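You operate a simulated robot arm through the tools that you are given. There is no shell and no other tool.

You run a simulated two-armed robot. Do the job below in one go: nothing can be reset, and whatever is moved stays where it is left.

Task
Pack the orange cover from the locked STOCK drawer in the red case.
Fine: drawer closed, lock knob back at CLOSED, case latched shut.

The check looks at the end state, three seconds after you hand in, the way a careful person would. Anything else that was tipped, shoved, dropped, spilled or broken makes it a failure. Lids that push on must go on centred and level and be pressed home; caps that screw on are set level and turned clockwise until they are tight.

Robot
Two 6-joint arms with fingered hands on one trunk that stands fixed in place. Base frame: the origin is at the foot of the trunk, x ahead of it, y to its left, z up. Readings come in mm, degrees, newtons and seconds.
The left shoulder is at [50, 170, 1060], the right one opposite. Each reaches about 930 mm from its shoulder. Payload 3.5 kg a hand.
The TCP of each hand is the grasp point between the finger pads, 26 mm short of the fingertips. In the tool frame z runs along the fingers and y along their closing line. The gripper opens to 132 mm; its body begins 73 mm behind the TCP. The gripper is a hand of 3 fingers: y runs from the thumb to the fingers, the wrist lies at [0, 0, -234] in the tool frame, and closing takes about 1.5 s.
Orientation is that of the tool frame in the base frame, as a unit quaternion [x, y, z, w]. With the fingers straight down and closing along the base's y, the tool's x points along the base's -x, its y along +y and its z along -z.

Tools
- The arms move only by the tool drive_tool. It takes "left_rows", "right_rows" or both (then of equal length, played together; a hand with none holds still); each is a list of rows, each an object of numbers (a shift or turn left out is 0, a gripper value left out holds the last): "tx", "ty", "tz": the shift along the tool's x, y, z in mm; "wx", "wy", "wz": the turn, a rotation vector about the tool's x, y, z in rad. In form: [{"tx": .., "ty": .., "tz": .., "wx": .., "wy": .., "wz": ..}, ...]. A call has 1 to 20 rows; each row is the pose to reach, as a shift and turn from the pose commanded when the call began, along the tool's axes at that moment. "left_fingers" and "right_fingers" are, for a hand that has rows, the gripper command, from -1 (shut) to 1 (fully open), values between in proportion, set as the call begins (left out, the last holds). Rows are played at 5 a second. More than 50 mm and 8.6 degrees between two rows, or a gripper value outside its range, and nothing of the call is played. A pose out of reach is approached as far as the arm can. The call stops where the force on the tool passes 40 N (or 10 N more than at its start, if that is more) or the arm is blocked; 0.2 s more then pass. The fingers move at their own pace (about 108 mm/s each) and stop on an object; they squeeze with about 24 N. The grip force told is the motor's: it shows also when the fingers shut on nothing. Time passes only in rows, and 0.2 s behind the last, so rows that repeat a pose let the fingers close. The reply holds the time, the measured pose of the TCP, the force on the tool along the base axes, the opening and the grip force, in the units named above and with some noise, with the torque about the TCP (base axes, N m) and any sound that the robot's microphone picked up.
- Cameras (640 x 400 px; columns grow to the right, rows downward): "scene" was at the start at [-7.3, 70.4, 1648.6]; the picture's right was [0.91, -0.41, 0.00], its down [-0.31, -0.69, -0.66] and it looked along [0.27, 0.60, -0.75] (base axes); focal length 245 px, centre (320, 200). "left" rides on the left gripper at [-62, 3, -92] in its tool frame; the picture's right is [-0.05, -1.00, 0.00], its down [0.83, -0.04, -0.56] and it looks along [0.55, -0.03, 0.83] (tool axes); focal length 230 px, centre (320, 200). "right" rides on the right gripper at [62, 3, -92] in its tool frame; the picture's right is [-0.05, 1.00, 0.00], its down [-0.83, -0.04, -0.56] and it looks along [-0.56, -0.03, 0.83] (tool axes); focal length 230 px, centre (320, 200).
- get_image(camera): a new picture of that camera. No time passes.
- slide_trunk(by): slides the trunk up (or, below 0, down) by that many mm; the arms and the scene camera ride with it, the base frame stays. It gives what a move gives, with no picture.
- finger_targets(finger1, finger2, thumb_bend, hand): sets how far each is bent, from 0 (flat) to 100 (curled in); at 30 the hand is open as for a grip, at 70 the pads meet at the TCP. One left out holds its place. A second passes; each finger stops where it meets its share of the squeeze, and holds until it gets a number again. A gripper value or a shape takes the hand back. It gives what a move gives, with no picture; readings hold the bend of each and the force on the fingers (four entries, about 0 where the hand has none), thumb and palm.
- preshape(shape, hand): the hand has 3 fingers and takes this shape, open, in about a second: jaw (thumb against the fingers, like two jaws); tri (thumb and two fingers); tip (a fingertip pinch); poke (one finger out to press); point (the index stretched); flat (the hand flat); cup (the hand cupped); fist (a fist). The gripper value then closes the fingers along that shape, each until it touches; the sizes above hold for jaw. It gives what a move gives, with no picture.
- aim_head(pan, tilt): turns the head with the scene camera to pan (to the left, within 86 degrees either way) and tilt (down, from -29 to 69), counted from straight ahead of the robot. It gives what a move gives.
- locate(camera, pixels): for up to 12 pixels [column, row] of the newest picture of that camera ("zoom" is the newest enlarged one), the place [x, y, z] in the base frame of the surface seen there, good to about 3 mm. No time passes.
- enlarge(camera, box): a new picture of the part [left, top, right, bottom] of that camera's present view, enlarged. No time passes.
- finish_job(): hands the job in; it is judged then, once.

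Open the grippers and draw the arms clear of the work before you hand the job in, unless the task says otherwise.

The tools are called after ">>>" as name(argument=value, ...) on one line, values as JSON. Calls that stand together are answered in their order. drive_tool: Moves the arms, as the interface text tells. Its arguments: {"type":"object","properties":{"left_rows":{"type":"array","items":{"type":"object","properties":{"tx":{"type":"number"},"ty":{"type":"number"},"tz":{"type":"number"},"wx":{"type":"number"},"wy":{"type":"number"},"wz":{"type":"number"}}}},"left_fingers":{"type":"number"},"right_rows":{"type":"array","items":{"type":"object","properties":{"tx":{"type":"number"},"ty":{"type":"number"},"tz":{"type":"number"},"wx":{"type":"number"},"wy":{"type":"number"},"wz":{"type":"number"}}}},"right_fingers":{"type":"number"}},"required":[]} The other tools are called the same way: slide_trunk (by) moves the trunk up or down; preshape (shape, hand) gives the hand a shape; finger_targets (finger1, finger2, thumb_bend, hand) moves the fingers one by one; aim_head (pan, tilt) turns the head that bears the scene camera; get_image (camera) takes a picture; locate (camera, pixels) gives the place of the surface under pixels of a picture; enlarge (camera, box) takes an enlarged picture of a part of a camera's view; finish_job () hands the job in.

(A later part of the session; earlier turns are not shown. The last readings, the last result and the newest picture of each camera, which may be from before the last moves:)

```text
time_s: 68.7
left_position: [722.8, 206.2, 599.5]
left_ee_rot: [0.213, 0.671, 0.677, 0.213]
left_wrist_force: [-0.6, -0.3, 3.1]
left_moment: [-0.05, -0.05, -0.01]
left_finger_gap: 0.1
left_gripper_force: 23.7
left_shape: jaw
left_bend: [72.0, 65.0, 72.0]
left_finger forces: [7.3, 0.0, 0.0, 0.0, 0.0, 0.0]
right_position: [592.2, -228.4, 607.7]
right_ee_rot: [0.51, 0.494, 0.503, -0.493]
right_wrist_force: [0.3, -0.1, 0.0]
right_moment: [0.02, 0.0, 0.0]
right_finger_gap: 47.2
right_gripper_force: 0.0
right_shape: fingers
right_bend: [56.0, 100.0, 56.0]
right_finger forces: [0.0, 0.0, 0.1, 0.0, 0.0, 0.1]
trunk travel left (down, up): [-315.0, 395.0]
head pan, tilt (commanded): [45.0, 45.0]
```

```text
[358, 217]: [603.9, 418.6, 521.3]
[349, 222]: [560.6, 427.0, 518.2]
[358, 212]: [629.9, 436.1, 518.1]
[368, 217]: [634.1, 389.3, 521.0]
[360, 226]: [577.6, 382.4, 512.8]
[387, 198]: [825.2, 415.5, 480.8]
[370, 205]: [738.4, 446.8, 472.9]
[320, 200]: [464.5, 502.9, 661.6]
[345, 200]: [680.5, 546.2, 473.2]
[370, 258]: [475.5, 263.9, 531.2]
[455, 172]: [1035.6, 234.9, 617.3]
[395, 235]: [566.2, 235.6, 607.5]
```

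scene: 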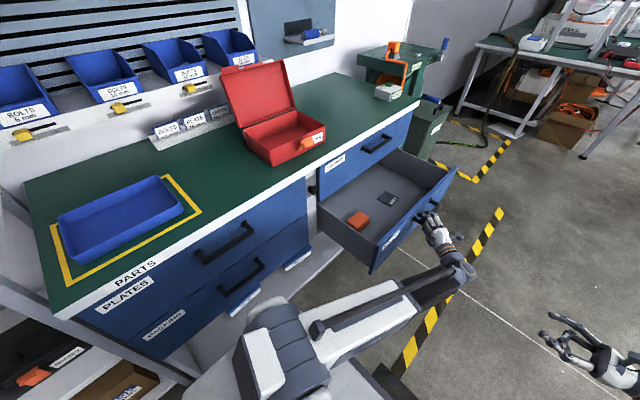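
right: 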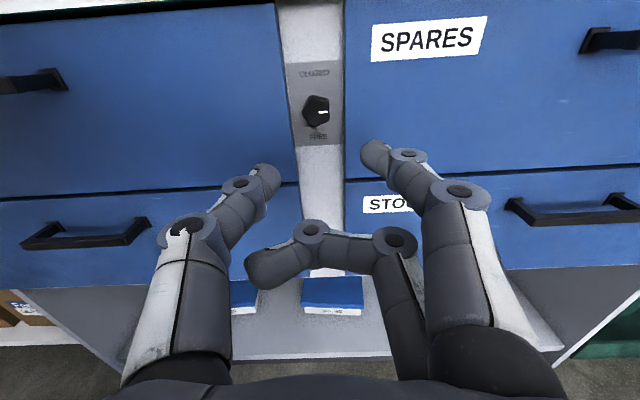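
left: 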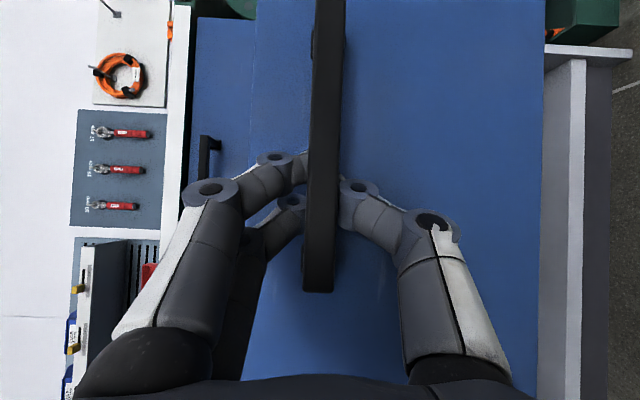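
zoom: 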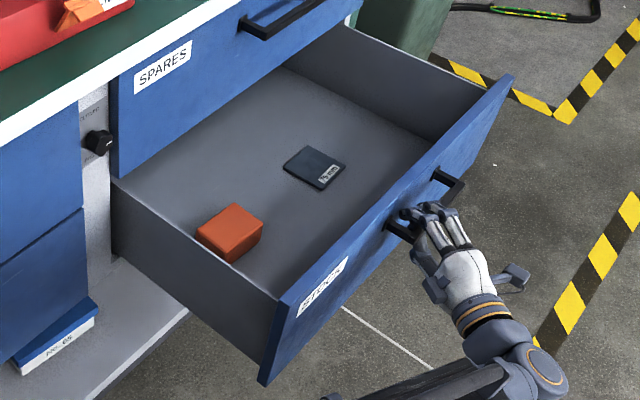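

The orange cover sits near (600,405) with its top at z≈520 and drawer floor z≈473. I zoom more to find its orientation.

>>> enlarge(camera="scene", box=[338, 203, 386, 233])

```text
13.33 times, centred on (362, 218) of scene
```

zoom: 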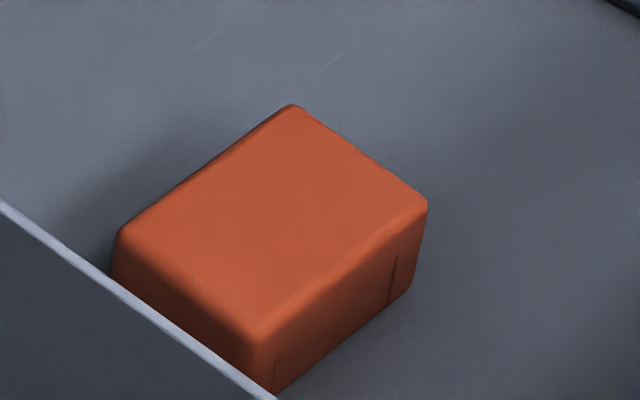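

>>> locate(camera="zoom", pixels=[[130, 235], [290, 118], [418, 202], [258, 322], [275, 215], [290, 108], [400, 290], [285, 380], [422, 210], [150, 280], [330, 330], [500, 200]])

```text
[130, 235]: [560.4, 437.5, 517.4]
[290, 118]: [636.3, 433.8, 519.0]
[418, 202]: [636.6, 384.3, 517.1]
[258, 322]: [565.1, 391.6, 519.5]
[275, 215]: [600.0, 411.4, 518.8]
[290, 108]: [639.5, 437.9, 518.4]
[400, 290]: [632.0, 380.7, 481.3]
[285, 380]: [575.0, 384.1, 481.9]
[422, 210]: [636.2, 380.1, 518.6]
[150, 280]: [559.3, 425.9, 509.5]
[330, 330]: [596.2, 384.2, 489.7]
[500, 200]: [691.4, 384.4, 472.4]
```

The cover is axis-aligned: x≈558–638, y≈382–438, z 473–519. I open the left hand on the handle and back away along the approach line.

>>> drive_tool(left_rows=[{"tx": 0}, {"tx": 0}, {"tx": 0}, {"tx": 0}, {"tz": -15}, {"tz": -35}, {"tz": -60}, {"tz": -85}, {"tz": -110}, {"tz": -110}], left_fingers=0.2)

>>> get_image(camera="left")

>>> get_image(camera="scene")

```text
time_s: 70.9
left_position: [659.5, 117.3, 598.6]
left_ee_rot: [0.212, 0.673, 0.676, 0.212]
left_wrist_force: [-0.5, -0.1, -0.4]
left_moment: [0.02, -0.02, -0.02]
left_finger_gap: 78.8
left_gripper_force: 0.1
left_shape: jaw
left_bend: [71.0, 71.0, 71.0]
left_finger forces: [0.0, 0.0, 0.0, 0.0, 0.1, 0.0]
right_position: [591.9, -228.1, 607.0]
right_ee_rot: [0.512, 0.494, 0.501, -0.493]
right_wrist_force: [0.6, -0.2, 0.3]
right_moment: [0.02, 0.04, -0.01]
right_finger_gap: 47.2
right_gripper_force: 0.0
right_shape: fingers
right_bend: [56.0, 100.0, 56.0]
right_finger forces: [0.1, 0.0, 0.1, 0.0, 0.0, 0.1]
trunk travel left (down, up): [-315.0, 395.0]
head pan, tilt (commanded): [45.0, 45.0]
```

```text
taken
```

left: 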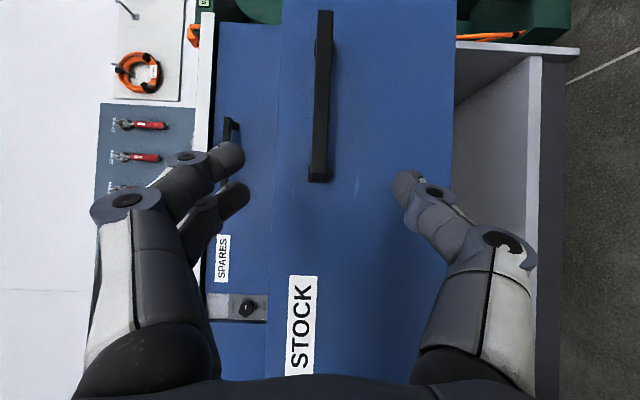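

```text
taken
```

scene: 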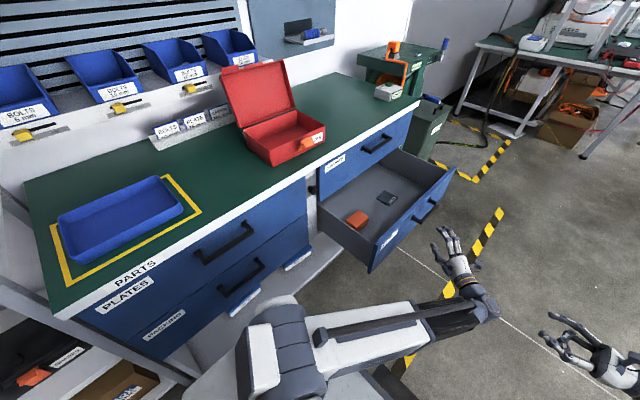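

The hand is free of the handle and the drawer stays open. I lift the hand 190 mm and then pitch it to point down above the open drawer.

>>> drive_tool(left_rows=[{"ty": 45}, {"ty": 90}, {"ty": 140}, {"ty": 190}, {"tx": 12, "ty": 191, "tz": 9, "wx": 0.131}, {"tx": 25, "ty": 191, "tz": 18, "wx": 0.262}, {"tx": 37, "ty": 191, "tz": 27, "wx": 0.393}, {"tx": 49, "ty": 191, "tz": 36, "wx": 0.524}, {"tx": 62, "ty": 191, "tz": 45, "wx": 0.654}, {"tx": 74, "ty": 191, "tz": 54, "wx": 0.785}, {"tx": 86, "ty": 191, "tz": 63, "wx": 0.916}, {"tx": 99, "ty": 191, "tz": 72, "wx": 1.047}, {"tx": 111, "ty": 191, "tz": 81, "wx": 1.178}, {"tx": 123, "ty": 191, "tz": 89, "wx": 1.309}, {"tx": 136, "ty": 191, "tz": 98, "wx": 1.44}, {"tx": 148, "ty": 191, "tz": 107, "wx": 1.571}, {"tx": 148, "ty": 191, "tz": 107, "wx": 1.571}])

>>> get_image(camera="left")

```text
time_s: 74.5
left_position: [598.7, 288.5, 790.0]
left_ee_rot: [0.302, 0.953, 0.003, 0.0]
left_wrist_force: [0.3, 0.1, -0.8]
left_moment: [0.05, 0.0, 0.02]
left_finger_gap: 79.1
left_gripper_force: 0.1
left_shape: jaw
left_bend: [71.0, 71.0, 71.0]
left_finger forces: [0.0, 0.0, 0.1, 0.0, 0.0, 0.1]
right_position: [593.3, -228.6, 608.4]
right_ee_rot: [0.512, 0.494, 0.502, -0.493]
right_wrist_force: [-0.8, 0.8, -0.4]
right_moment: [0.0, 0.03, 0.01]
right_finger_gap: 47.1
right_gripper_force: 0.2
right_shape: fingers
right_bend: [56.0, 100.0, 56.0]
right_finger forces: [0.0, 0.0, 0.1, 0.0, 0.0, 0.0]
trunk travel left (down, up): [-315.0, 395.0]
head pan, tilt (commanded): [45.0, 45.0]
```

```text
taken
```

left: 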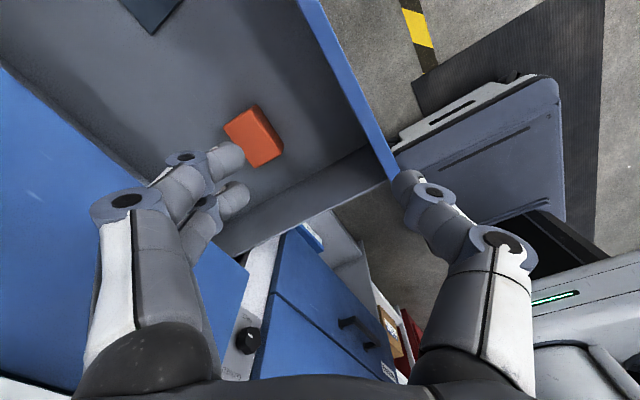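

The cover is visible at (257,135). I yaw the hand 35° so it closes along y and move over the cover at z≈700 with the gap set near 90 mm.

>>> drive_tool(left_rows=[{"tx": 12, "ty": 17, "tz": 15, "wz": -0.102}, {"tx": 23, "ty": 33, "tz": 30, "wz": -0.204}, {"tx": 35, "ty": 50, "tz": 45, "wz": -0.306}, {"tx": 46, "ty": 66, "tz": 60, "wz": -0.407}, {"tx": 58, "ty": 83, "tz": 75, "wz": -0.509}, {"tx": 69.7, "ty": 99.5, "tz": 90, "wz": -0.611}, {"tx": 69.7, "ty": 99.5, "tz": 90, "wz": -0.611}], left_fingers=0.38)

>>> get_image(camera="left")

>>> get_image(camera="scene")

```text
time_s: 76.1
left_position: [599.0, 410.5, 701.1]
left_ee_rot: [-0.002, 1.0, 0.002, 0.001]
left_wrist_force: [0.7, -0.4, -0.2]
left_moment: [-0.04, 0.0, 0.02]
left_finger_gap: 90.7
left_gripper_force: 0.0
left_shape: jaw
left_bend: [68.0, 68.0, 65.0]
left_finger forces: [0.0, 0.1, 0.1, 0.0, 0.0, 0.1]
right_position: [593.4, -228.2, 607.8]
right_ee_rot: [0.511, 0.494, 0.502, -0.493]
right_wrist_force: [-0.1, -0.5, -0.9]
right_moment: [0.0, -0.02, -0.02]
right_finger_gap: 47.3
right_gripper_force: 0.1
right_shape: fingers
right_bend: [56.0, 100.0, 56.0]
right_finger forces: [0.0, 0.0, 0.0, 0.1, 0.0, 0.1]
trunk travel left (down, up): [-315.0, 395.0]
head pan, tilt (commanded): [45.0, 45.0]
```

```text
taken
```

left: 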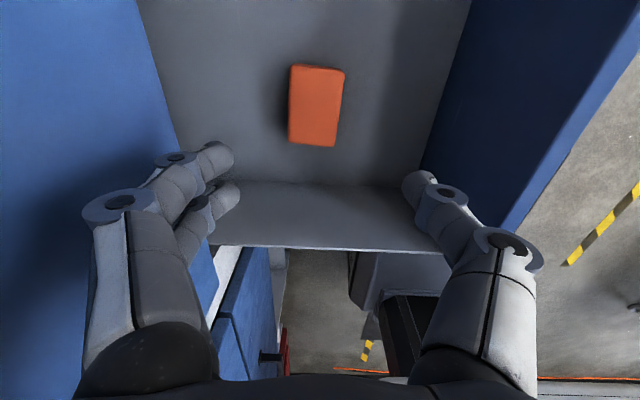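

```text
taken
```

scene: 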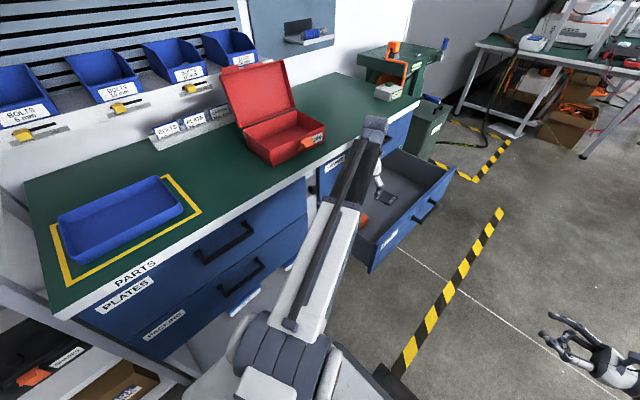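

The cover shows at (316,105) in the left camera, slightly skewed. I measure its corners from this closer view.

>>> locate(camera="left", pixels=[[293, 68], [342, 72], [333, 143], [290, 138], [316, 105], [316, 70], [311, 140], [292, 105], [339, 105]])

>>> enlarge(camera="left", box=[266, 50, 366, 160])

```text
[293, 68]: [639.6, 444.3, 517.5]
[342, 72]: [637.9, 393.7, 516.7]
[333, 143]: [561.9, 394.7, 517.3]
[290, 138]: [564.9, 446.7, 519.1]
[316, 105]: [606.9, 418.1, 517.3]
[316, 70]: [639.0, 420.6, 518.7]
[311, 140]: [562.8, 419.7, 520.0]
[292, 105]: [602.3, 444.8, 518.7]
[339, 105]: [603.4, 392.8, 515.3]
```

```text
3.64 times, centred on (316, 105) of left
```

zoom: 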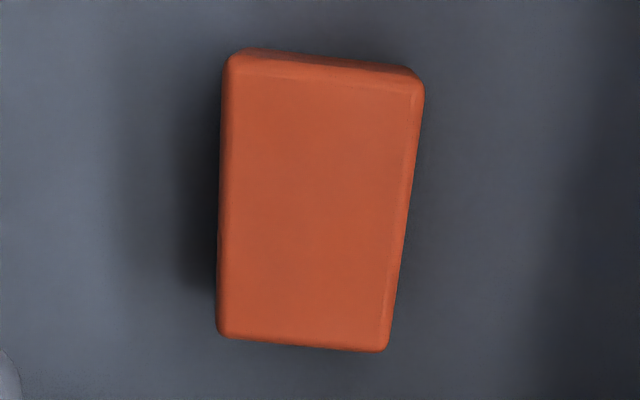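

The close view puts the cover centre at about (601,419.5), so I shift +9 mm in y, add a 3° yaw, and descend to z≈555 to check alignment before straddling it.

>>> drive_tool(left_rows=[{"tx": -1, "ty": 4.5, "tz": 25, "wz": 0.025}, {"tx": -2, "ty": 9, "tz": 55, "wz": 0.05}, {"tx": -2, "ty": 9, "tz": 85, "wz": 0.05}, {"tx": -2, "ty": 9, "tz": 115, "wz": 0.05}, {"tx": -2, "ty": 9, "tz": 135, "wz": 0.05}, {"tx": -2, "ty": 9, "tz": 146, "wz": 0.05}, {"tx": -2, "ty": 9, "tz": 146, "wz": 0.05}])

>>> get_image(camera="left")

```text
time_s: 77.7
left_position: [601.2, 421.1, 555.8]
left_ee_rot: [0.025, 1.0, 0.002, 0.001]
left_wrist_force: [0.7, 0.0, -0.1]
left_moment: [0.0, 0.02, 0.0]
left_finger_gap: 90.5
left_gripper_force: 0.0
left_shape: jaw
left_bend: [68.0, 68.0, 65.0]
left_finger forces: [0.0, 0.1, 0.0, 0.0, 0.0, 0.0]
right_position: [594.2, -228.9, 607.2]
right_ee_rot: [0.511, 0.494, 0.502, -0.493]
right_wrist_force: [0.2, 1.1, -1.0]
right_moment: [0.0, -0.01, 0.0]
right_finger_gap: 47.4
right_gripper_force: 0.2
right_shape: fingers
right_bend: [56.0, 100.0, 56.0]
right_finger forces: [0.1, 0.0, 0.1, 0.0, 0.1, 0.0]
trunk travel left (down, up): [-315.0, 395.0]
head pan, tilt (commanded): [45.0, 45.0]
```

```text
taken
```

left: 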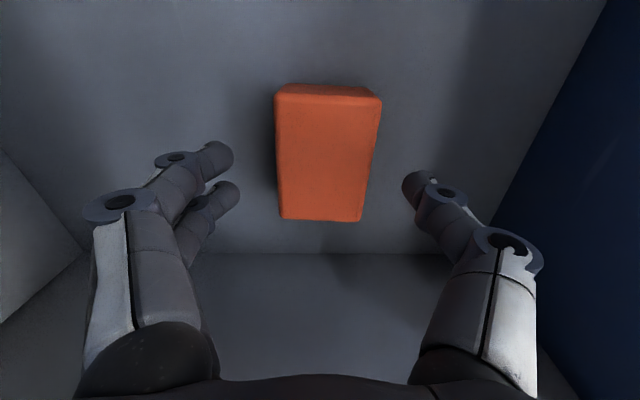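

The cover lies centred between thumb and fingers. I descend to z≈507 (tips ~8 mm above the drawer floor) and close.

>>> drive_tool(left_rows=[{"tz": 15}, {"tz": 30}, {"tz": 42}, {"tz": 48}, {"tz": 48}])

>>> drive_tool(left_rows=[{"tz": 0}, {"tz": 0}, {"tz": 0}, {"tz": 0}, {"tz": 0}, {"tz": 0}, {"tz": 0}], left_fingers=-1)

>>> get_image(camera="left")

```text
time_s: 78.9
left_position: [602.0, 420.6, 506.5]
left_ee_rot: [0.026, 1.0, 0.003, 0.001]
left_wrist_force: [0.1, 0.4, -0.1]
left_moment: [0.02, -0.01, -0.02]
left_finger_gap: 90.9
left_gripper_force: 0.1
left_shape: jaw
left_bend: [68.0, 68.0, 65.0]
left_finger forces: [0.0, 0.0, 0.1, 0.1, 0.1, 0.0]
right_position: [593.8, -228.7, 607.7]
right_ee_rot: [0.511, 0.493, 0.502, -0.493]
right_wrist_force: [-0.3, -0.3, -0.9]
right_moment: [0.0, 0.03, 0.02]
right_finger_gap: 47.3
right_gripper_force: 0.1
right_shape: fingers
right_bend: [56.0, 100.0, 56.0]
right_finger forces: [0.0, 0.0, 0.0, 0.1, 0.1, 0.1]
trunk travel left (down, up): [-315.0, 395.0]
head pan, tilt (commanded): [45.0, 45.0]
```

```text
time_s: 80.5
left_position: [602.2, 420.8, 505.8]
left_ee_rot: [0.025, 1.0, 0.003, 0.001]
left_wrist_force: [-0.3, 0.1, -0.1]
left_moment: [-0.02, 0.01, -0.02]
left_finger_gap: 54.0
left_gripper_force: 23.7
left_shape: jaw
left_bend: [73.0, 73.0, 70.0]
left_finger forces: [11.0, 10.9, 0.1, 0.0, 21.6, 0.0]
right_position: [593.0, -228.7, 607.7]
right_ee_rot: [0.512, 0.494, 0.502, -0.493]
right_wrist_force: [0.1, 0.7, 0.3]
right_moment: [-0.01, -0.01, 0.01]
right_finger_gap: 47.2
right_gripper_force: 0.1
right_shape: fingers
right_bend: [56.0, 100.0, 56.0]
right_finger forces: [0.1, 0.0, 0.0, 0.1, 0.1, 0.0]
trunk travel left (down, up): [-315.0, 395.0]
head pan, tilt (commanded): [45.0, 45.0]
```

```text
taken
```

left: 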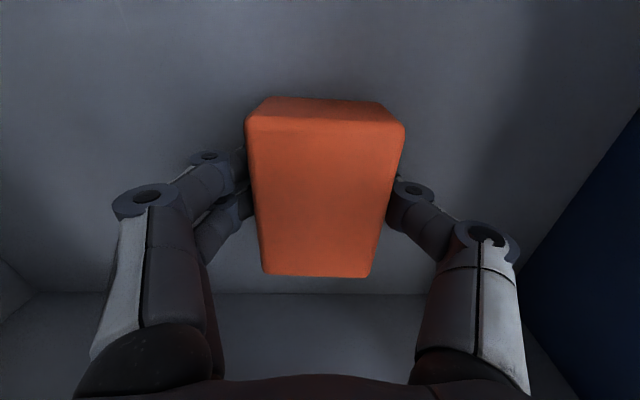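

Grasp is balanced (11+11 vs 21.6 N, gap 54 mm). I lift straight up, moving slightly away from the bench as I rise.

>>> drive_tool(left_rows=[{"tz": -8}, {"tz": -22}, {"tz": -45}, {"tz": -75, "ty": -5}, {"tz": -105, "ty": -15}, {"tz": -135, "ty": -25}, {"tz": -165, "ty": -40}, {"tz": -195, "ty": -60}, {"tz": -225, "ty": -80}, {"tz": -255, "ty": -100}, {"tz": -255, "ty": -100}])

>>> get_image(camera="left")

>>> get_image(camera="scene")

```text
time_s: 82.9
left_position: [596.3, 319.4, 763.4]
left_ee_rot: [0.025, 1.0, 0.003, 0.0]
left_wrist_force: [-0.5, 0.3, -1.3]
left_moment: [0.02, 0.0, 0.01]
left_finger_gap: 53.8
left_gripper_force: 24.1
left_shape: jaw
left_bend: [73.0, 73.0, 70.0]
left_finger forces: [10.8, 11.0, 0.0, 0.0, 21.8, 0.0]
right_position: [592.2, -228.3, 608.2]
right_ee_rot: [0.511, 0.494, 0.501, -0.493]
right_wrist_force: [0.5, -0.3, -0.2]
right_moment: [-0.04, 0.0, -0.02]
right_finger_gap: 47.5
right_gripper_force: 0.0
right_shape: fingers
right_bend: [56.0, 100.0, 56.0]
right_finger forces: [0.1, 0.1, 0.0, 0.0, 0.1, 0.0]
trunk travel left (down, up): [-315.0, 395.0]
head pan, tilt (commanded): [45.0, 45.0]
```

```text
taken
```

left: 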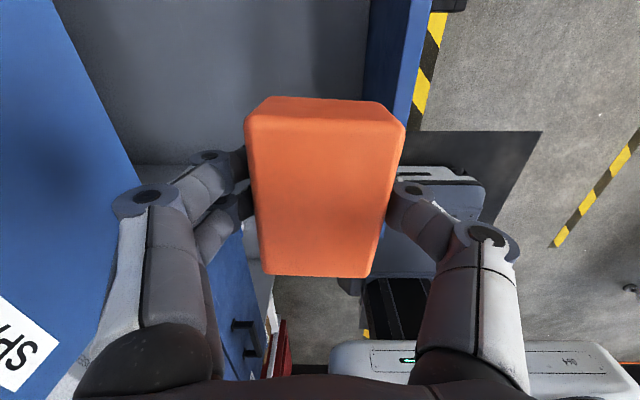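

```text
taken
```

scene: 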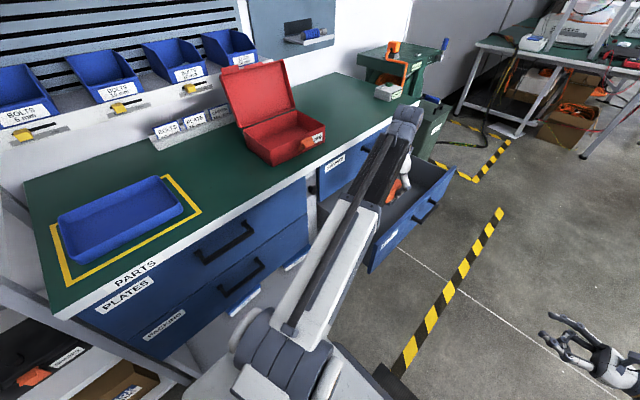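

The cover is held (px 393,190 in scene). While the head view of the case is clear, I zoom and measure the case.

>>> enlarge(camera="scene", box=[205, 50, 341, 175])

>>> locate(camera="zoom", pixels=[[180, 360], [275, 530], [60, 60], [345, 60], [420, 290], [560, 400], [300, 400], [390, 370], [480, 400], [500, 430], [530, 470], [220, 340]])

```text
3.20 times, centred on (273, 112) of scene
```

zoom: 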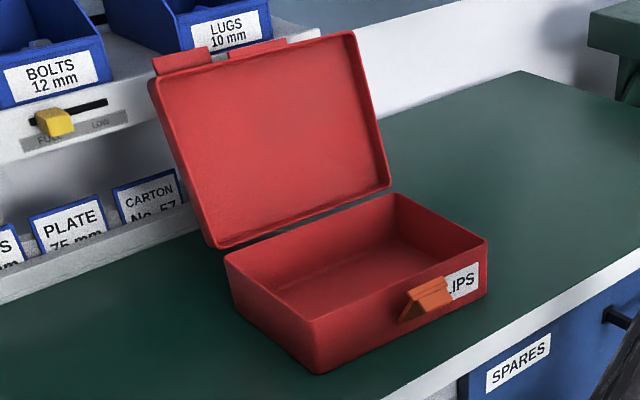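

```text
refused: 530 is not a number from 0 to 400
```

>>> locate(camera="zoom", pixels=[[230, 258], [316, 318], [485, 242], [395, 197], [340, 265], [155, 82], [350, 36], [390, 185], [210, 245], [430, 300], [408, 318], [180, 60]])

>>> enlarge(camera="scene", box=[270, 115, 334, 165])

```text
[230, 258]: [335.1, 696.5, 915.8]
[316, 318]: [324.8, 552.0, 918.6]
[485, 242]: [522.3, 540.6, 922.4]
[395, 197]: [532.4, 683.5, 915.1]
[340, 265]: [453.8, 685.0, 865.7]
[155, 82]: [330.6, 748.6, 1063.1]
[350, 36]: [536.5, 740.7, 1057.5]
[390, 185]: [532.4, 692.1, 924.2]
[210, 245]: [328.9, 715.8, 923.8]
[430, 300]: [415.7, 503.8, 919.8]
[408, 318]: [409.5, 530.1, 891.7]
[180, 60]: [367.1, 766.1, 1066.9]
```

```text
8.00 times, centred on (302, 140) of scene
```

zoom: 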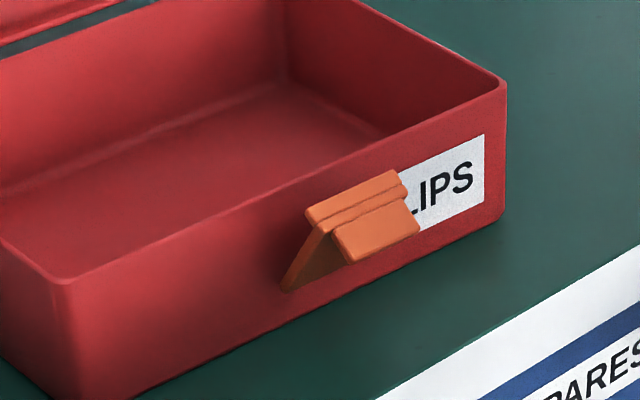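

Case rim spans x≈325–530, y≈545–695 at z≈920, inner floor ≈866; the latch flap leans out at (415,504–530,892–920). I raise the trunk 300 mm with the cover held.

>>> slide_trunk(by=300)

>>> get_image(camera="scene")

```text
time_s: 85.9
left_position: [596.4, 319.2, 1062.3]
left_ee_rot: [0.026, 1.0, 0.002, 0.001]
left_wrist_force: [-0.5, -0.9, -1.3]
left_moment: [-0.05, -0.01, 0.01]
left_finger_gap: 53.8
left_gripper_force: 24.3
left_shape: jaw
left_bend: [73.0, 73.0, 70.0]
left_finger forces: [11.0, 10.9, 0.0, 0.1, 21.7, 0.0]
right_position: [592.6, -228.3, 908.4]
right_ee_rot: [0.511, 0.494, 0.501, -0.493]
right_wrist_force: [-0.2, 0.0, -0.4]
right_moment: [-0.03, 0.01, 0.01]
right_finger_gap: 47.2
right_gripper_force: 0.0
right_shape: fingers
right_bend: [56.0, 100.0, 56.0]
right_finger forces: [0.0, 0.1, 0.0, 0.0, 0.0, 0.0]
trunk travel left (down, up): [-615.0, 95.0]
head pan, tilt (commanded): [45.0, 45.0]
```

```text
taken
```

scene: 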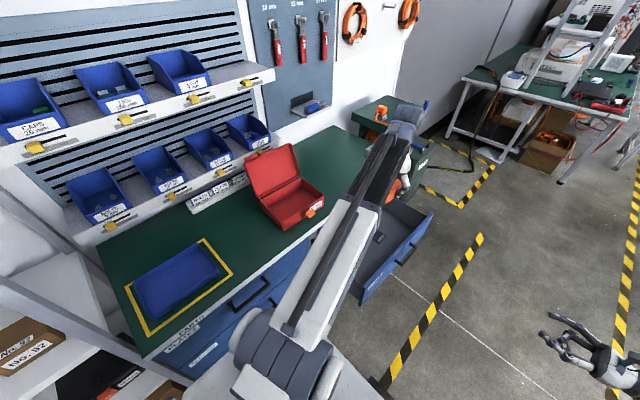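

Clear view; I now carry the cover in an arc to above the case centre (≈428,618) at the same height.

>>> drive_tool(left_rows=[{"tx": 27, "ty": 26}, {"tx": 53, "ty": 51}, {"tx": 80, "ty": 77}, {"tx": 105, "ty": 106}, {"tx": 130, "ty": 135}, {"tx": 155, "ty": 164}, {"tx": 178, "ty": 192}, {"tx": 181, "ty": 225}, {"tx": 183, "ty": 258}, {"tx": 183.7, "ty": 289.6}, {"tx": 183.7, "ty": 289.6}])

>>> get_image(camera="left")

>>> get_image(camera="scene")

```text
time_s: 88.3
left_position: [426.5, 617.9, 1061.9]
left_ee_rot: [0.026, 1.0, 0.003, 0.001]
left_wrist_force: [0.0, -0.8, -0.5]
left_moment: [-0.03, 0.0, -0.02]
left_finger_gap: 53.5
left_gripper_force: 24.1
left_shape: jaw
left_bend: [73.0, 73.0, 70.0]
left_finger forces: [10.9, 10.7, 0.0, 0.1, 21.8, 0.1]
right_position: [593.8, -228.8, 908.3]
right_ee_rot: [0.511, 0.494, 0.502, -0.493]
right_wrist_force: [-0.9, -0.1, -0.2]
right_moment: [0.02, 0.01, 0.0]
right_finger_gap: 47.5
right_gripper_force: 0.0
right_shape: fingers
right_bend: [56.0, 100.0, 56.0]
right_finger forces: [0.1, 0.0, 0.0, 0.0, 0.0, 0.0]
trunk travel left (down, up): [-615.0, 95.0]
head pan, tilt (commanded): [45.0, 45.0]
```

```text
taken
```

left: 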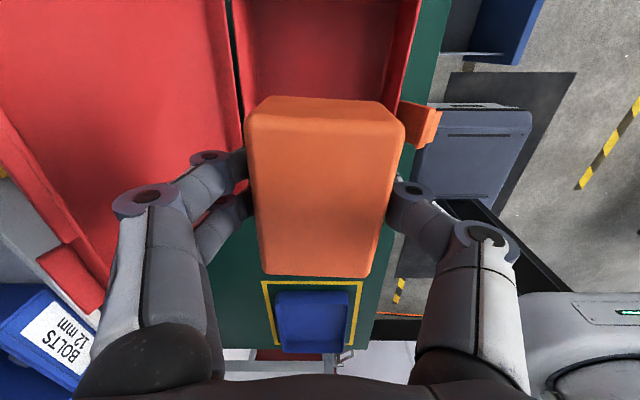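

```text
taken
```

scene: 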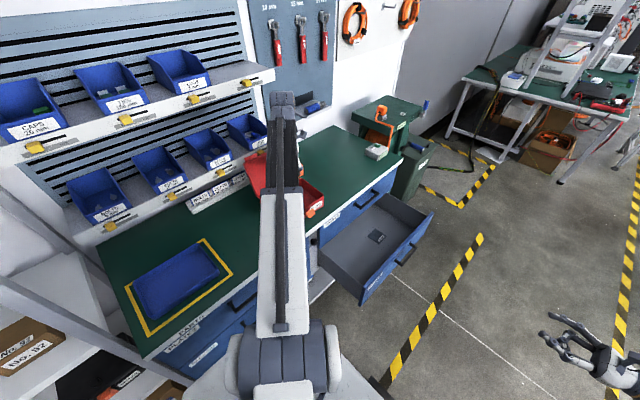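

I check the case edges relative to the hand from the left camera before lowering.

>>> locate(camera="left", pixels=[[412, 40], [395, 60], [238, 60], [246, 60], [310, 50], [420, 115], [300, 30], [340, 70], [225, 120], [100, 100], [60, 250], [320, 270]])

```text
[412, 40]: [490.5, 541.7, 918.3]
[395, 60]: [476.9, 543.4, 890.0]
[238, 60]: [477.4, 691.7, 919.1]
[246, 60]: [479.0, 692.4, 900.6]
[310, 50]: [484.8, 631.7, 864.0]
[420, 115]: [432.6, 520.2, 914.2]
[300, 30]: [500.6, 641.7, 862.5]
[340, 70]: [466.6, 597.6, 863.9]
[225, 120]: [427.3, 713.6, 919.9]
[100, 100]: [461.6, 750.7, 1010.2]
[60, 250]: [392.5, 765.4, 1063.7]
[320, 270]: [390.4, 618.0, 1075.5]
```

Floor is z≈863, inner walls y≈543–692: the cover is centred. I lower it 150 mm, then slowly the rest.

>>> drive_tool(left_rows=[{"tz": 25}, {"tz": 50}, {"tz": 75}, {"tz": 100}, {"tz": 120}, {"tz": 138}, {"tz": 150}, {"tz": 156}, {"tz": 160}, {"tz": 163}, {"tz": 163}])

>>> get_image(camera="left")

```text
time_s: 90.7
left_position: [427.0, 618.5, 899.7]
left_ee_rot: [0.026, 1.0, 0.003, 0.001]
left_wrist_force: [-0.4, 0.4, -1.0]
left_moment: [0.0, -0.01, 0.0]
left_finger_gap: 54.0
left_gripper_force: 24.3
left_shape: jaw
left_bend: [73.0, 73.0, 70.0]
left_finger forces: [11.0, 10.9, 0.0, 0.0, 21.7, 0.0]
right_position: [593.1, -227.4, 907.1]
right_ee_rot: [0.51, 0.495, 0.501, -0.494]
right_wrist_force: [-0.5, -0.6, 0.2]
right_moment: [0.02, 0.05, -0.04]
right_finger_gap: 47.2
right_gripper_force: 0.0
right_shape: fingers
right_bend: [56.0, 100.0, 56.0]
right_finger forces: [0.0, 0.0, 0.0, 0.1, 0.1, 0.0]
trunk travel left (down, up): [-615.0, 95.0]
head pan, tilt (commanded): [45.0, 45.0]
```

```text
taken
```

left: 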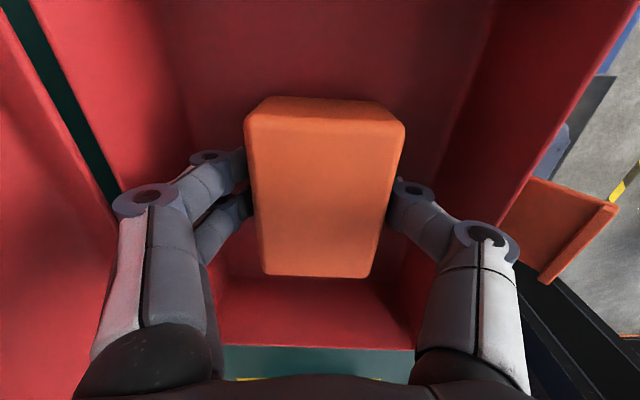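

Still free at z≈900. I ease down a few more millimetres until the floor is felt.

>>> drive_tool(left_rows=[{"tz": 1}, {"tz": 2}, {"tz": 3}, {"tz": 3.5}, {"tz": 3.5}])

```text
time_s: 91.9
left_position: [428.5, 619.7, 896.8]
left_ee_rot: [0.026, 1.0, 0.002, 0.001]
left_wrist_force: [-1.1, 0.0, -0.7]
left_moment: [-0.01, -0.01, -0.01]
left_finger_gap: 53.8
left_gripper_force: 23.7
left_shape: jaw
left_bend: [73.0, 73.0, 70.0]
left_finger forces: [10.9, 10.9, 0.0, 0.0, 21.7, 0.0]
right_position: [592.6, -227.7, 907.9]
right_ee_rot: [0.51, 0.494, 0.502, -0.494]
right_wrist_force: [0.6, -0.7, 0.6]
right_moment: [-0.03, 0.01, 0.03]
right_finger_gap: 47.2
right_gripper_force: 0.0
right_shape: fingers
right_bend: [56.0, 100.0, 56.0]
right_finger forces: [0.1, 0.0, 0.1, 0.0, 0.0, 0.1]
trunk travel left (down, up): [-615.0, 95.0]
head pan, tilt (commanded): [45.0, 45.0]
```

No contact force yet at z≈897, so I continue down in half-millimetre-scale steps.

>>> drive_tool(left_rows=[{"tz": 1}, {"tz": 2}, {"tz": 3}, {"tz": 4}, {"tz": 4}])

```text
time_s: 93.1
left_position: [427.4, 618.7, 894.9]
left_ee_rot: [0.026, 1.0, 0.004, 0.002]
left_wrist_force: [1.7, 2.2, 20.5]
left_moment: [0.1, 0.0, -0.01]
left_finger_gap: 53.8
left_gripper_force: 24.2
left_shape: jaw
left_bend: [74.0, 74.0, 70.0]
left_finger forces: [13.5, 13.4, 0.0, 0.1, 25.2, 0.0]
right_position: [592.0, -229.5, 908.3]
right_ee_rot: [0.511, 0.493, 0.502, -0.493]
right_wrist_force: [0.2, -0.7, 0.1]
right_moment: [0.0, 0.03, -0.01]
right_finger_gap: 47.4
right_gripper_force: 0.0
right_shape: fingers
right_bend: [56.0, 100.0, 56.0]
right_finger forces: [0.0, 0.0, 0.0, 0.1, 0.0, 0.0]
trunk travel left (down, up): [-615.0, 95.0]
head pan, tilt (commanded): [45.0, 45.0]
```

The floor is felt (20 N). I relieve 1.5 mm and open to an ~82 mm gap, checking clearance to the walls.

>>> drive_tool(left_rows=[{"tz": -1.5}, {"tz": -1.5}])

>>> drive_tool(left_rows=[{"tz": 0}, {"tz": 0}, {"tz": 0}, {"tz": 0}], left_fingers=0.2)

>>> get_image(camera="left")

```text
time_s: 93.7
left_position: [427.6, 617.8, 895.4]
left_ee_rot: [0.025, 1.0, 0.003, 0.001]
left_wrist_force: [1.3, 1.1, 16.4]
left_moment: [0.14, -0.05, -0.01]
left_finger_gap: 53.9
left_gripper_force: 23.9
left_shape: jaw
left_bend: [74.0, 74.0, 70.0]
left_finger forces: [13.4, 13.4, 0.0, 0.0, 25.0, 0.0]
right_position: [593.3, -229.4, 908.0]
right_ee_rot: [0.511, 0.494, 0.502, -0.493]
right_wrist_force: [1.2, 0.0, -0.2]
right_moment: [0.02, 0.0, 0.02]
right_finger_gap: 47.3
right_gripper_force: 0.1
right_shape: fingers
right_bend: [56.0, 100.0, 56.0]
right_finger forces: [0.0, 0.0, 0.0, 0.0, 0.0, 0.0]
trunk travel left (down, up): [-615.0, 95.0]
head pan, tilt (commanded): [45.0, 45.0]
```

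```text
time_s: 94.7
left_position: [427.5, 618.9, 893.5]
left_ee_rot: [0.025, 1.0, 0.003, 0.002]
left_wrist_force: [0.3, 0.0, 0.4]
left_moment: [0.02, -0.03, 0.03]
left_finger_gap: 78.6
left_gripper_force: 0.1
left_shape: jaw
left_bend: [71.0, 71.0, 71.0]
left_finger forces: [0.0, 0.0, 0.0, 0.0, 0.0, 0.0]
right_position: [593.2, -227.7, 907.9]
right_ee_rot: [0.511, 0.494, 0.501, -0.493]
right_wrist_force: [-0.5, 0.0, 0.1]
right_moment: [0.01, -0.01, 0.02]
right_finger_gap: 47.2
right_gripper_force: 0.1
right_shape: fingers
right_bend: [56.0, 100.0, 56.0]
right_finger forces: [0.0, 0.0, 0.0, 0.1, 0.0, 0.1]
trunk travel left (down, up): [-615.0, 95.0]
head pan, tilt (commanded): [45.0, 45.0]
```

```text
taken
```

left: 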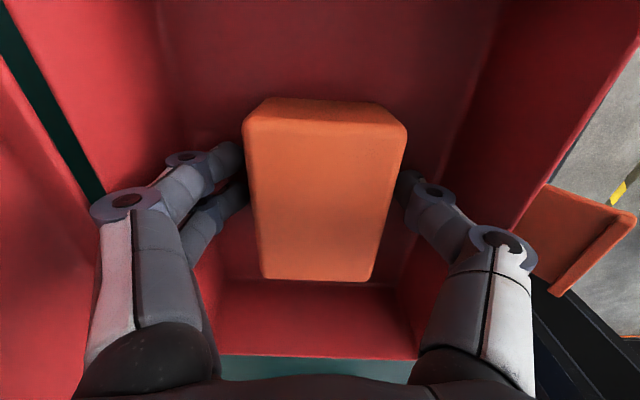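

The cover is free and standing on the case floor. I lift the hand straight out and check.

>>> drive_tool(left_rows=[{"tz": -15}, {"tz": -35}, {"tz": -60}, {"tz": -85}, {"tz": -110}, {"tz": -135}, {"tz": -160}, {"tz": -172}, {"tz": -172}])

>>> get_image(camera="left")

>>> get_image(camera="scene")

```text
time_s: 96.7
left_position: [427.1, 618.3, 1067.2]
left_ee_rot: [0.025, 1.0, 0.003, 0.001]
left_wrist_force: [0.2, -0.2, -0.4]
left_moment: [-0.03, 0.01, -0.01]
left_finger_gap: 78.8
left_gripper_force: 0.0
left_shape: jaw
left_bend: [71.0, 71.0, 71.0]
left_finger forces: [0.0, 0.1, 0.0, 0.1, 0.0, 0.1]
right_position: [592.2, -228.4, 907.1]
right_ee_rot: [0.51, 0.495, 0.501, -0.494]
right_wrist_force: [0.7, 0.2, -0.8]
right_moment: [0.02, 0.02, -0.01]
right_finger_gap: 47.7
right_gripper_force: 0.1
right_shape: fingers
right_bend: [56.0, 100.0, 56.0]
right_finger forces: [0.1, 0.0, 0.0, 0.0, 0.1, 0.0]
trunk travel left (down, up): [-615.0, 95.0]
head pan, tilt (commanded): [45.0, 45.0]
```

```text
taken
```

left: 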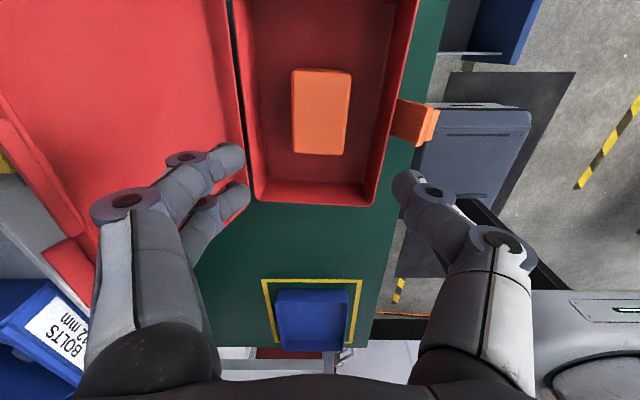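

```text
taken
```

scene: 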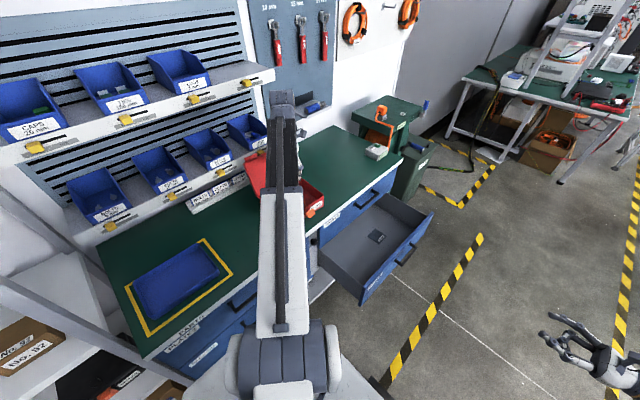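

The cover is in the case at px (320,112). Next is the lid, so I inspect the lid's top edge and what is behind it.

>>> enlarge(camera="left", box=[0, 60, 150, 340])

>>> locate(camera="left", pixels=[[5, 110], [30, 170], [60, 215], [80, 235], [70, 265], [90, 285], [40, 200], [15, 195], [5, 160], [75, 240], [40, 285], [20, 240]])

>>> enlarge(camera="scene", box=[180, 80, 350, 230])

```text
1.43 times, centred on (75, 200) of left
```

zoom: 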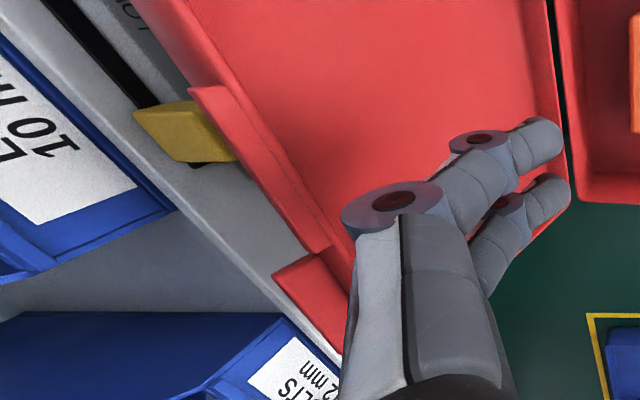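

```text
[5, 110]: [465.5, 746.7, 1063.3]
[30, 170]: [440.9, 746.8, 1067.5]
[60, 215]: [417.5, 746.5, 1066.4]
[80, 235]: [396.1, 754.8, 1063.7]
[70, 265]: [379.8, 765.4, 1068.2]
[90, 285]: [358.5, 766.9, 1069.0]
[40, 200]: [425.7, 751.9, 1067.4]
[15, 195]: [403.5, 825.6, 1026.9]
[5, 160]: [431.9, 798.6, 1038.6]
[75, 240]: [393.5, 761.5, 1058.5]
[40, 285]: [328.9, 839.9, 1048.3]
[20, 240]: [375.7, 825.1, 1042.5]
```

```text
2.67 times, centred on (265, 155) of scene
```

zoom: 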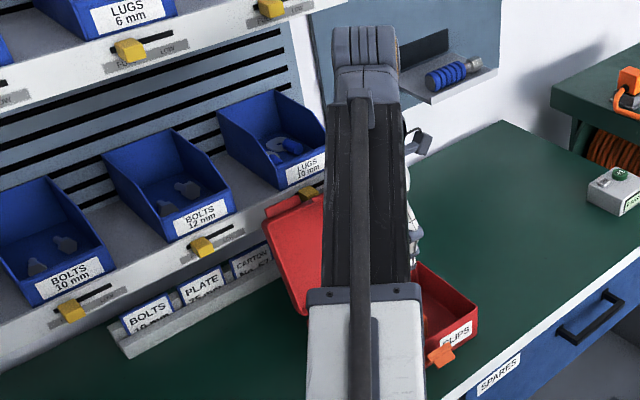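

Behind the lid top there is a shelf band at y≈825+ with a slider near x≈432, while x>480 looks free. I raise the trunk 90 mm so I can hook the lid's right part with the hand pitched forward.

>>> slide_trunk(by=90)

>>> drive_tool(left_rows=[{"tx": -12, "ty": -3, "tz": 5, "wx": -0.087}, {"tx": -24, "ty": -6, "tz": 10, "wx": -0.175}, {"tx": -37, "ty": -9, "tz": 15, "wx": -0.262}, {"tx": -49, "ty": -12, "tz": 20, "wx": -0.349}, {"tx": -61, "ty": -15, "tz": 25, "wx": -0.436}, {"tx": -73, "ty": -18, "tz": 30, "wx": -0.524}, {"tx": -73, "ty": -18, "tz": 30, "wx": -0.524}])

>>> get_image(camera="left")

>>> get_image(camera="scene")

```text
time_s: 98.0
left_position: [427.1, 617.5, 1155.8]
left_ee_rot: [0.025, 1.0, 0.003, 0.001]
left_wrist_force: [-0.2, 0.4, 0.7]
left_moment: [0.01, -0.01, 0.01]
left_finger_gap: 78.5
left_gripper_force: 0.1
left_shape: jaw
left_bend: [71.0, 71.0, 71.0]
left_finger forces: [0.0, 0.0, 0.0, 0.0, 0.0, 0.0]
right_position: [593.4, -228.5, 997.3]
right_ee_rot: [0.511, 0.494, 0.501, -0.493]
right_wrist_force: [0.8, -0.2, 0.2]
right_moment: [-0.02, 0.01, 0.02]
right_finger_gap: 47.3
right_gripper_force: 0.2
right_shape: fingers
right_bend: [56.0, 100.0, 56.0]
right_finger forces: [0.0, 0.0, 0.0, 0.0, 0.0, 0.0]
trunk travel left (down, up): [-705.0, 5.0]
head pan, tilt (commanded): [45.0, 45.0]
```

```text
time_s: 99.6
left_position: [499.1, 596.7, 1126.0]
left_ee_rot: [0.025, 0.965, 0.262, 0.007]
left_wrist_force: [-0.2, -0.8, 0.2]
left_moment: [0.01, -0.02, 0.01]
left_finger_gap: 78.8
left_gripper_force: 0.0
left_shape: jaw
left_bend: [71.0, 71.0, 71.0]
left_finger forces: [0.0, 0.0, 0.0, 0.0, 0.0, 0.0]
right_position: [592.6, -228.4, 998.9]
right_ee_rot: [0.511, 0.494, 0.502, -0.493]
right_wrist_force: [0.5, 0.6, 0.1]
right_moment: [0.01, -0.01, 0.0]
right_finger_gap: 47.2
right_gripper_force: 0.0
right_shape: fingers
right_bend: [56.0, 100.0, 56.0]
right_finger forces: [0.0, 0.0, 0.0, 0.1, 0.0, 0.0]
trunk travel left (down, up): [-705.0, 5.0]
head pan, tilt (commanded): [45.0, 45.0]
```

```text
taken
```

left: 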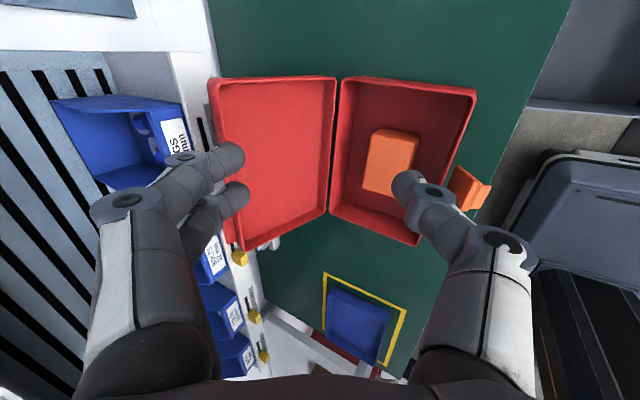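

```text
taken
```

scene: 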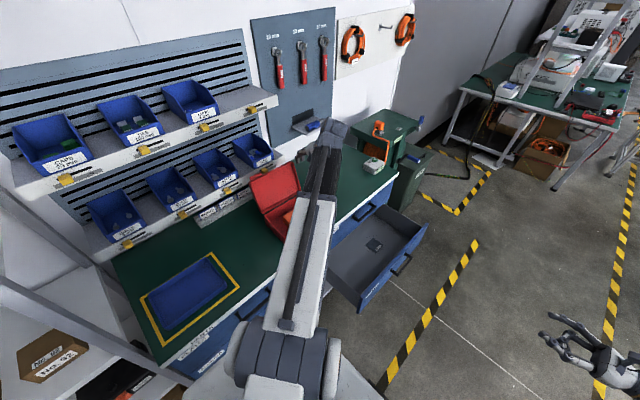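

The left camera now sees the lid edge (col 215–240), the LUGS bin (120,140) and the case. I measure the space behind the lid's top edge.

>>> locate(camera="left", pixels=[[186, 110], [190, 150], [170, 105], [207, 90], [207, 130], [213, 85], [216, 110], [222, 140], [195, 100], [202, 60], [175, 90], [200, 120]])

>>> enlarge(camera="left", box=[130, 40, 290, 260])

>>> enlarge(camera="scene", box=[220, 120, 340, 220])

```text
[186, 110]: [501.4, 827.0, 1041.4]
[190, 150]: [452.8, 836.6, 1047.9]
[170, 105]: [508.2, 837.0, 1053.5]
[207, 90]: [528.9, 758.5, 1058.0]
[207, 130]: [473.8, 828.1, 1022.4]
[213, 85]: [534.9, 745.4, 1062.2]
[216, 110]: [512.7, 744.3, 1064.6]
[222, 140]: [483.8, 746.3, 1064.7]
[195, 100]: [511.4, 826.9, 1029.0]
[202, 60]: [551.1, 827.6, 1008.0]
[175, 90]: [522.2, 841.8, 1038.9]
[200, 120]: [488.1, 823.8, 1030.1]
```

```text
1.82 times, centred on (210, 150) of left
```

zoom: 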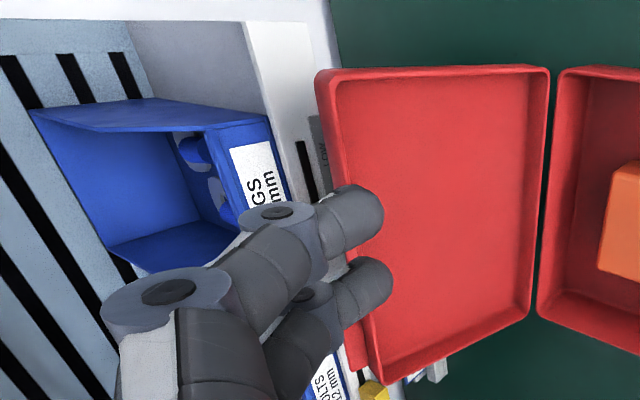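

```text
4.00 times, centred on (280, 170) of scene
```

zoom: 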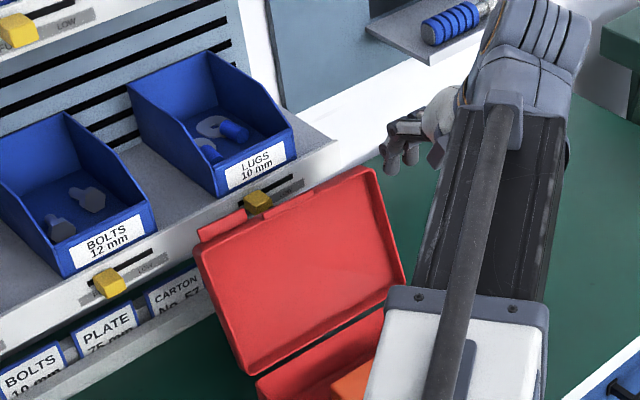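

Gap behind the lid top is ~60 mm (lid back y≈767, shelf band y≈827, bin y≈837). I move the pitched hand so the fingers pass over the lid's top edge at x≈495, still above it.

>>> drive_tool(left_rows=[{"tx": 2.7, "ty": 24.5, "tz": 23.1}, {"tx": 5.4, "ty": 49, "tz": 46.2}, {"tx": 8.2, "ty": 73.4, "tz": 69.3}, {"tx": 10.9, "ty": 97.9, "tz": 92.4}, {"tx": 10.9, "ty": 97.9, "tz": 92.4}])

>>> get_image(camera="left")

>>> get_image(camera="scene")

```text
time_s: 100.8
left_position: [494.6, 727.8, 1095.2]
left_ee_rot: [0.025, 0.965, 0.263, 0.007]
left_wrist_force: [-0.3, 0.0, -0.4]
left_moment: [0.03, -0.02, -0.02]
left_finger_gap: 78.7
left_gripper_force: 0.1
left_shape: jaw
left_bend: [71.0, 71.0, 71.0]
left_finger forces: [0.0, 0.0, 0.0, 0.1, 0.0, 0.0]
right_position: [592.2, -229.1, 998.6]
right_ee_rot: [0.512, 0.494, 0.501, -0.493]
right_wrist_force: [-0.1, 0.3, -0.6]
right_moment: [0.02, 0.02, -0.01]
right_finger_gap: 47.3
right_gripper_force: 0.0
right_shape: fingers
right_bend: [56.0, 100.0, 56.0]
right_finger forces: [0.1, 0.0, 0.0, 0.0, 0.0, 0.0]
trunk travel left (down, up): [-705.0, 5.0]
head pan, tilt (commanded): [45.0, 45.0]
```

```text
taken
```

left: 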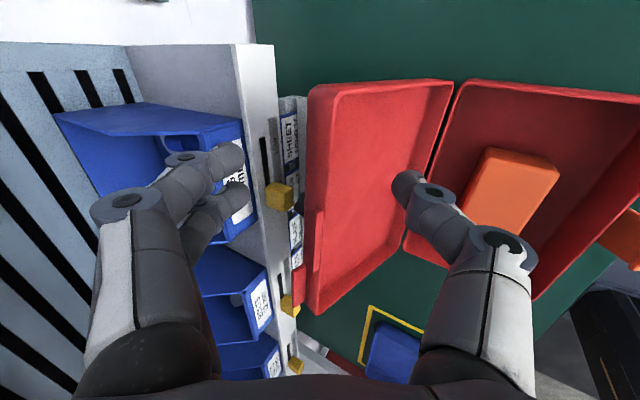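

```text
taken
```

scene: 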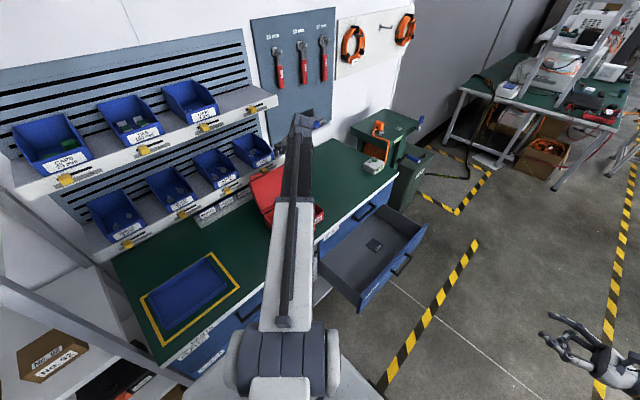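

The fingers are now beyond the lid's top edge (fingertips ~(230,155)/(238,200), lid edge ~col 312). I check clearances numerically before lowering.

>>> locate(camera="left", pixels=[[238, 155], [242, 195], [200, 165], [280, 195], [312, 95], [315, 150], [318, 200], [325, 100], [262, 150], [240, 225], [180, 157], [405, 185]])

```text
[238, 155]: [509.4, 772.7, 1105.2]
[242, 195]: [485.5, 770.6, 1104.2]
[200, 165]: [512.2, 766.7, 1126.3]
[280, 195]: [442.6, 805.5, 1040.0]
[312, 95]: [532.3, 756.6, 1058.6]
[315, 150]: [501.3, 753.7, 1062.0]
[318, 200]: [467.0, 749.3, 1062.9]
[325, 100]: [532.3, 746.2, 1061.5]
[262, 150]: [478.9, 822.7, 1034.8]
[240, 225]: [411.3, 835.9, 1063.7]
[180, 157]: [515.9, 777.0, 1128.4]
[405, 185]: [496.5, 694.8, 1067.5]
```

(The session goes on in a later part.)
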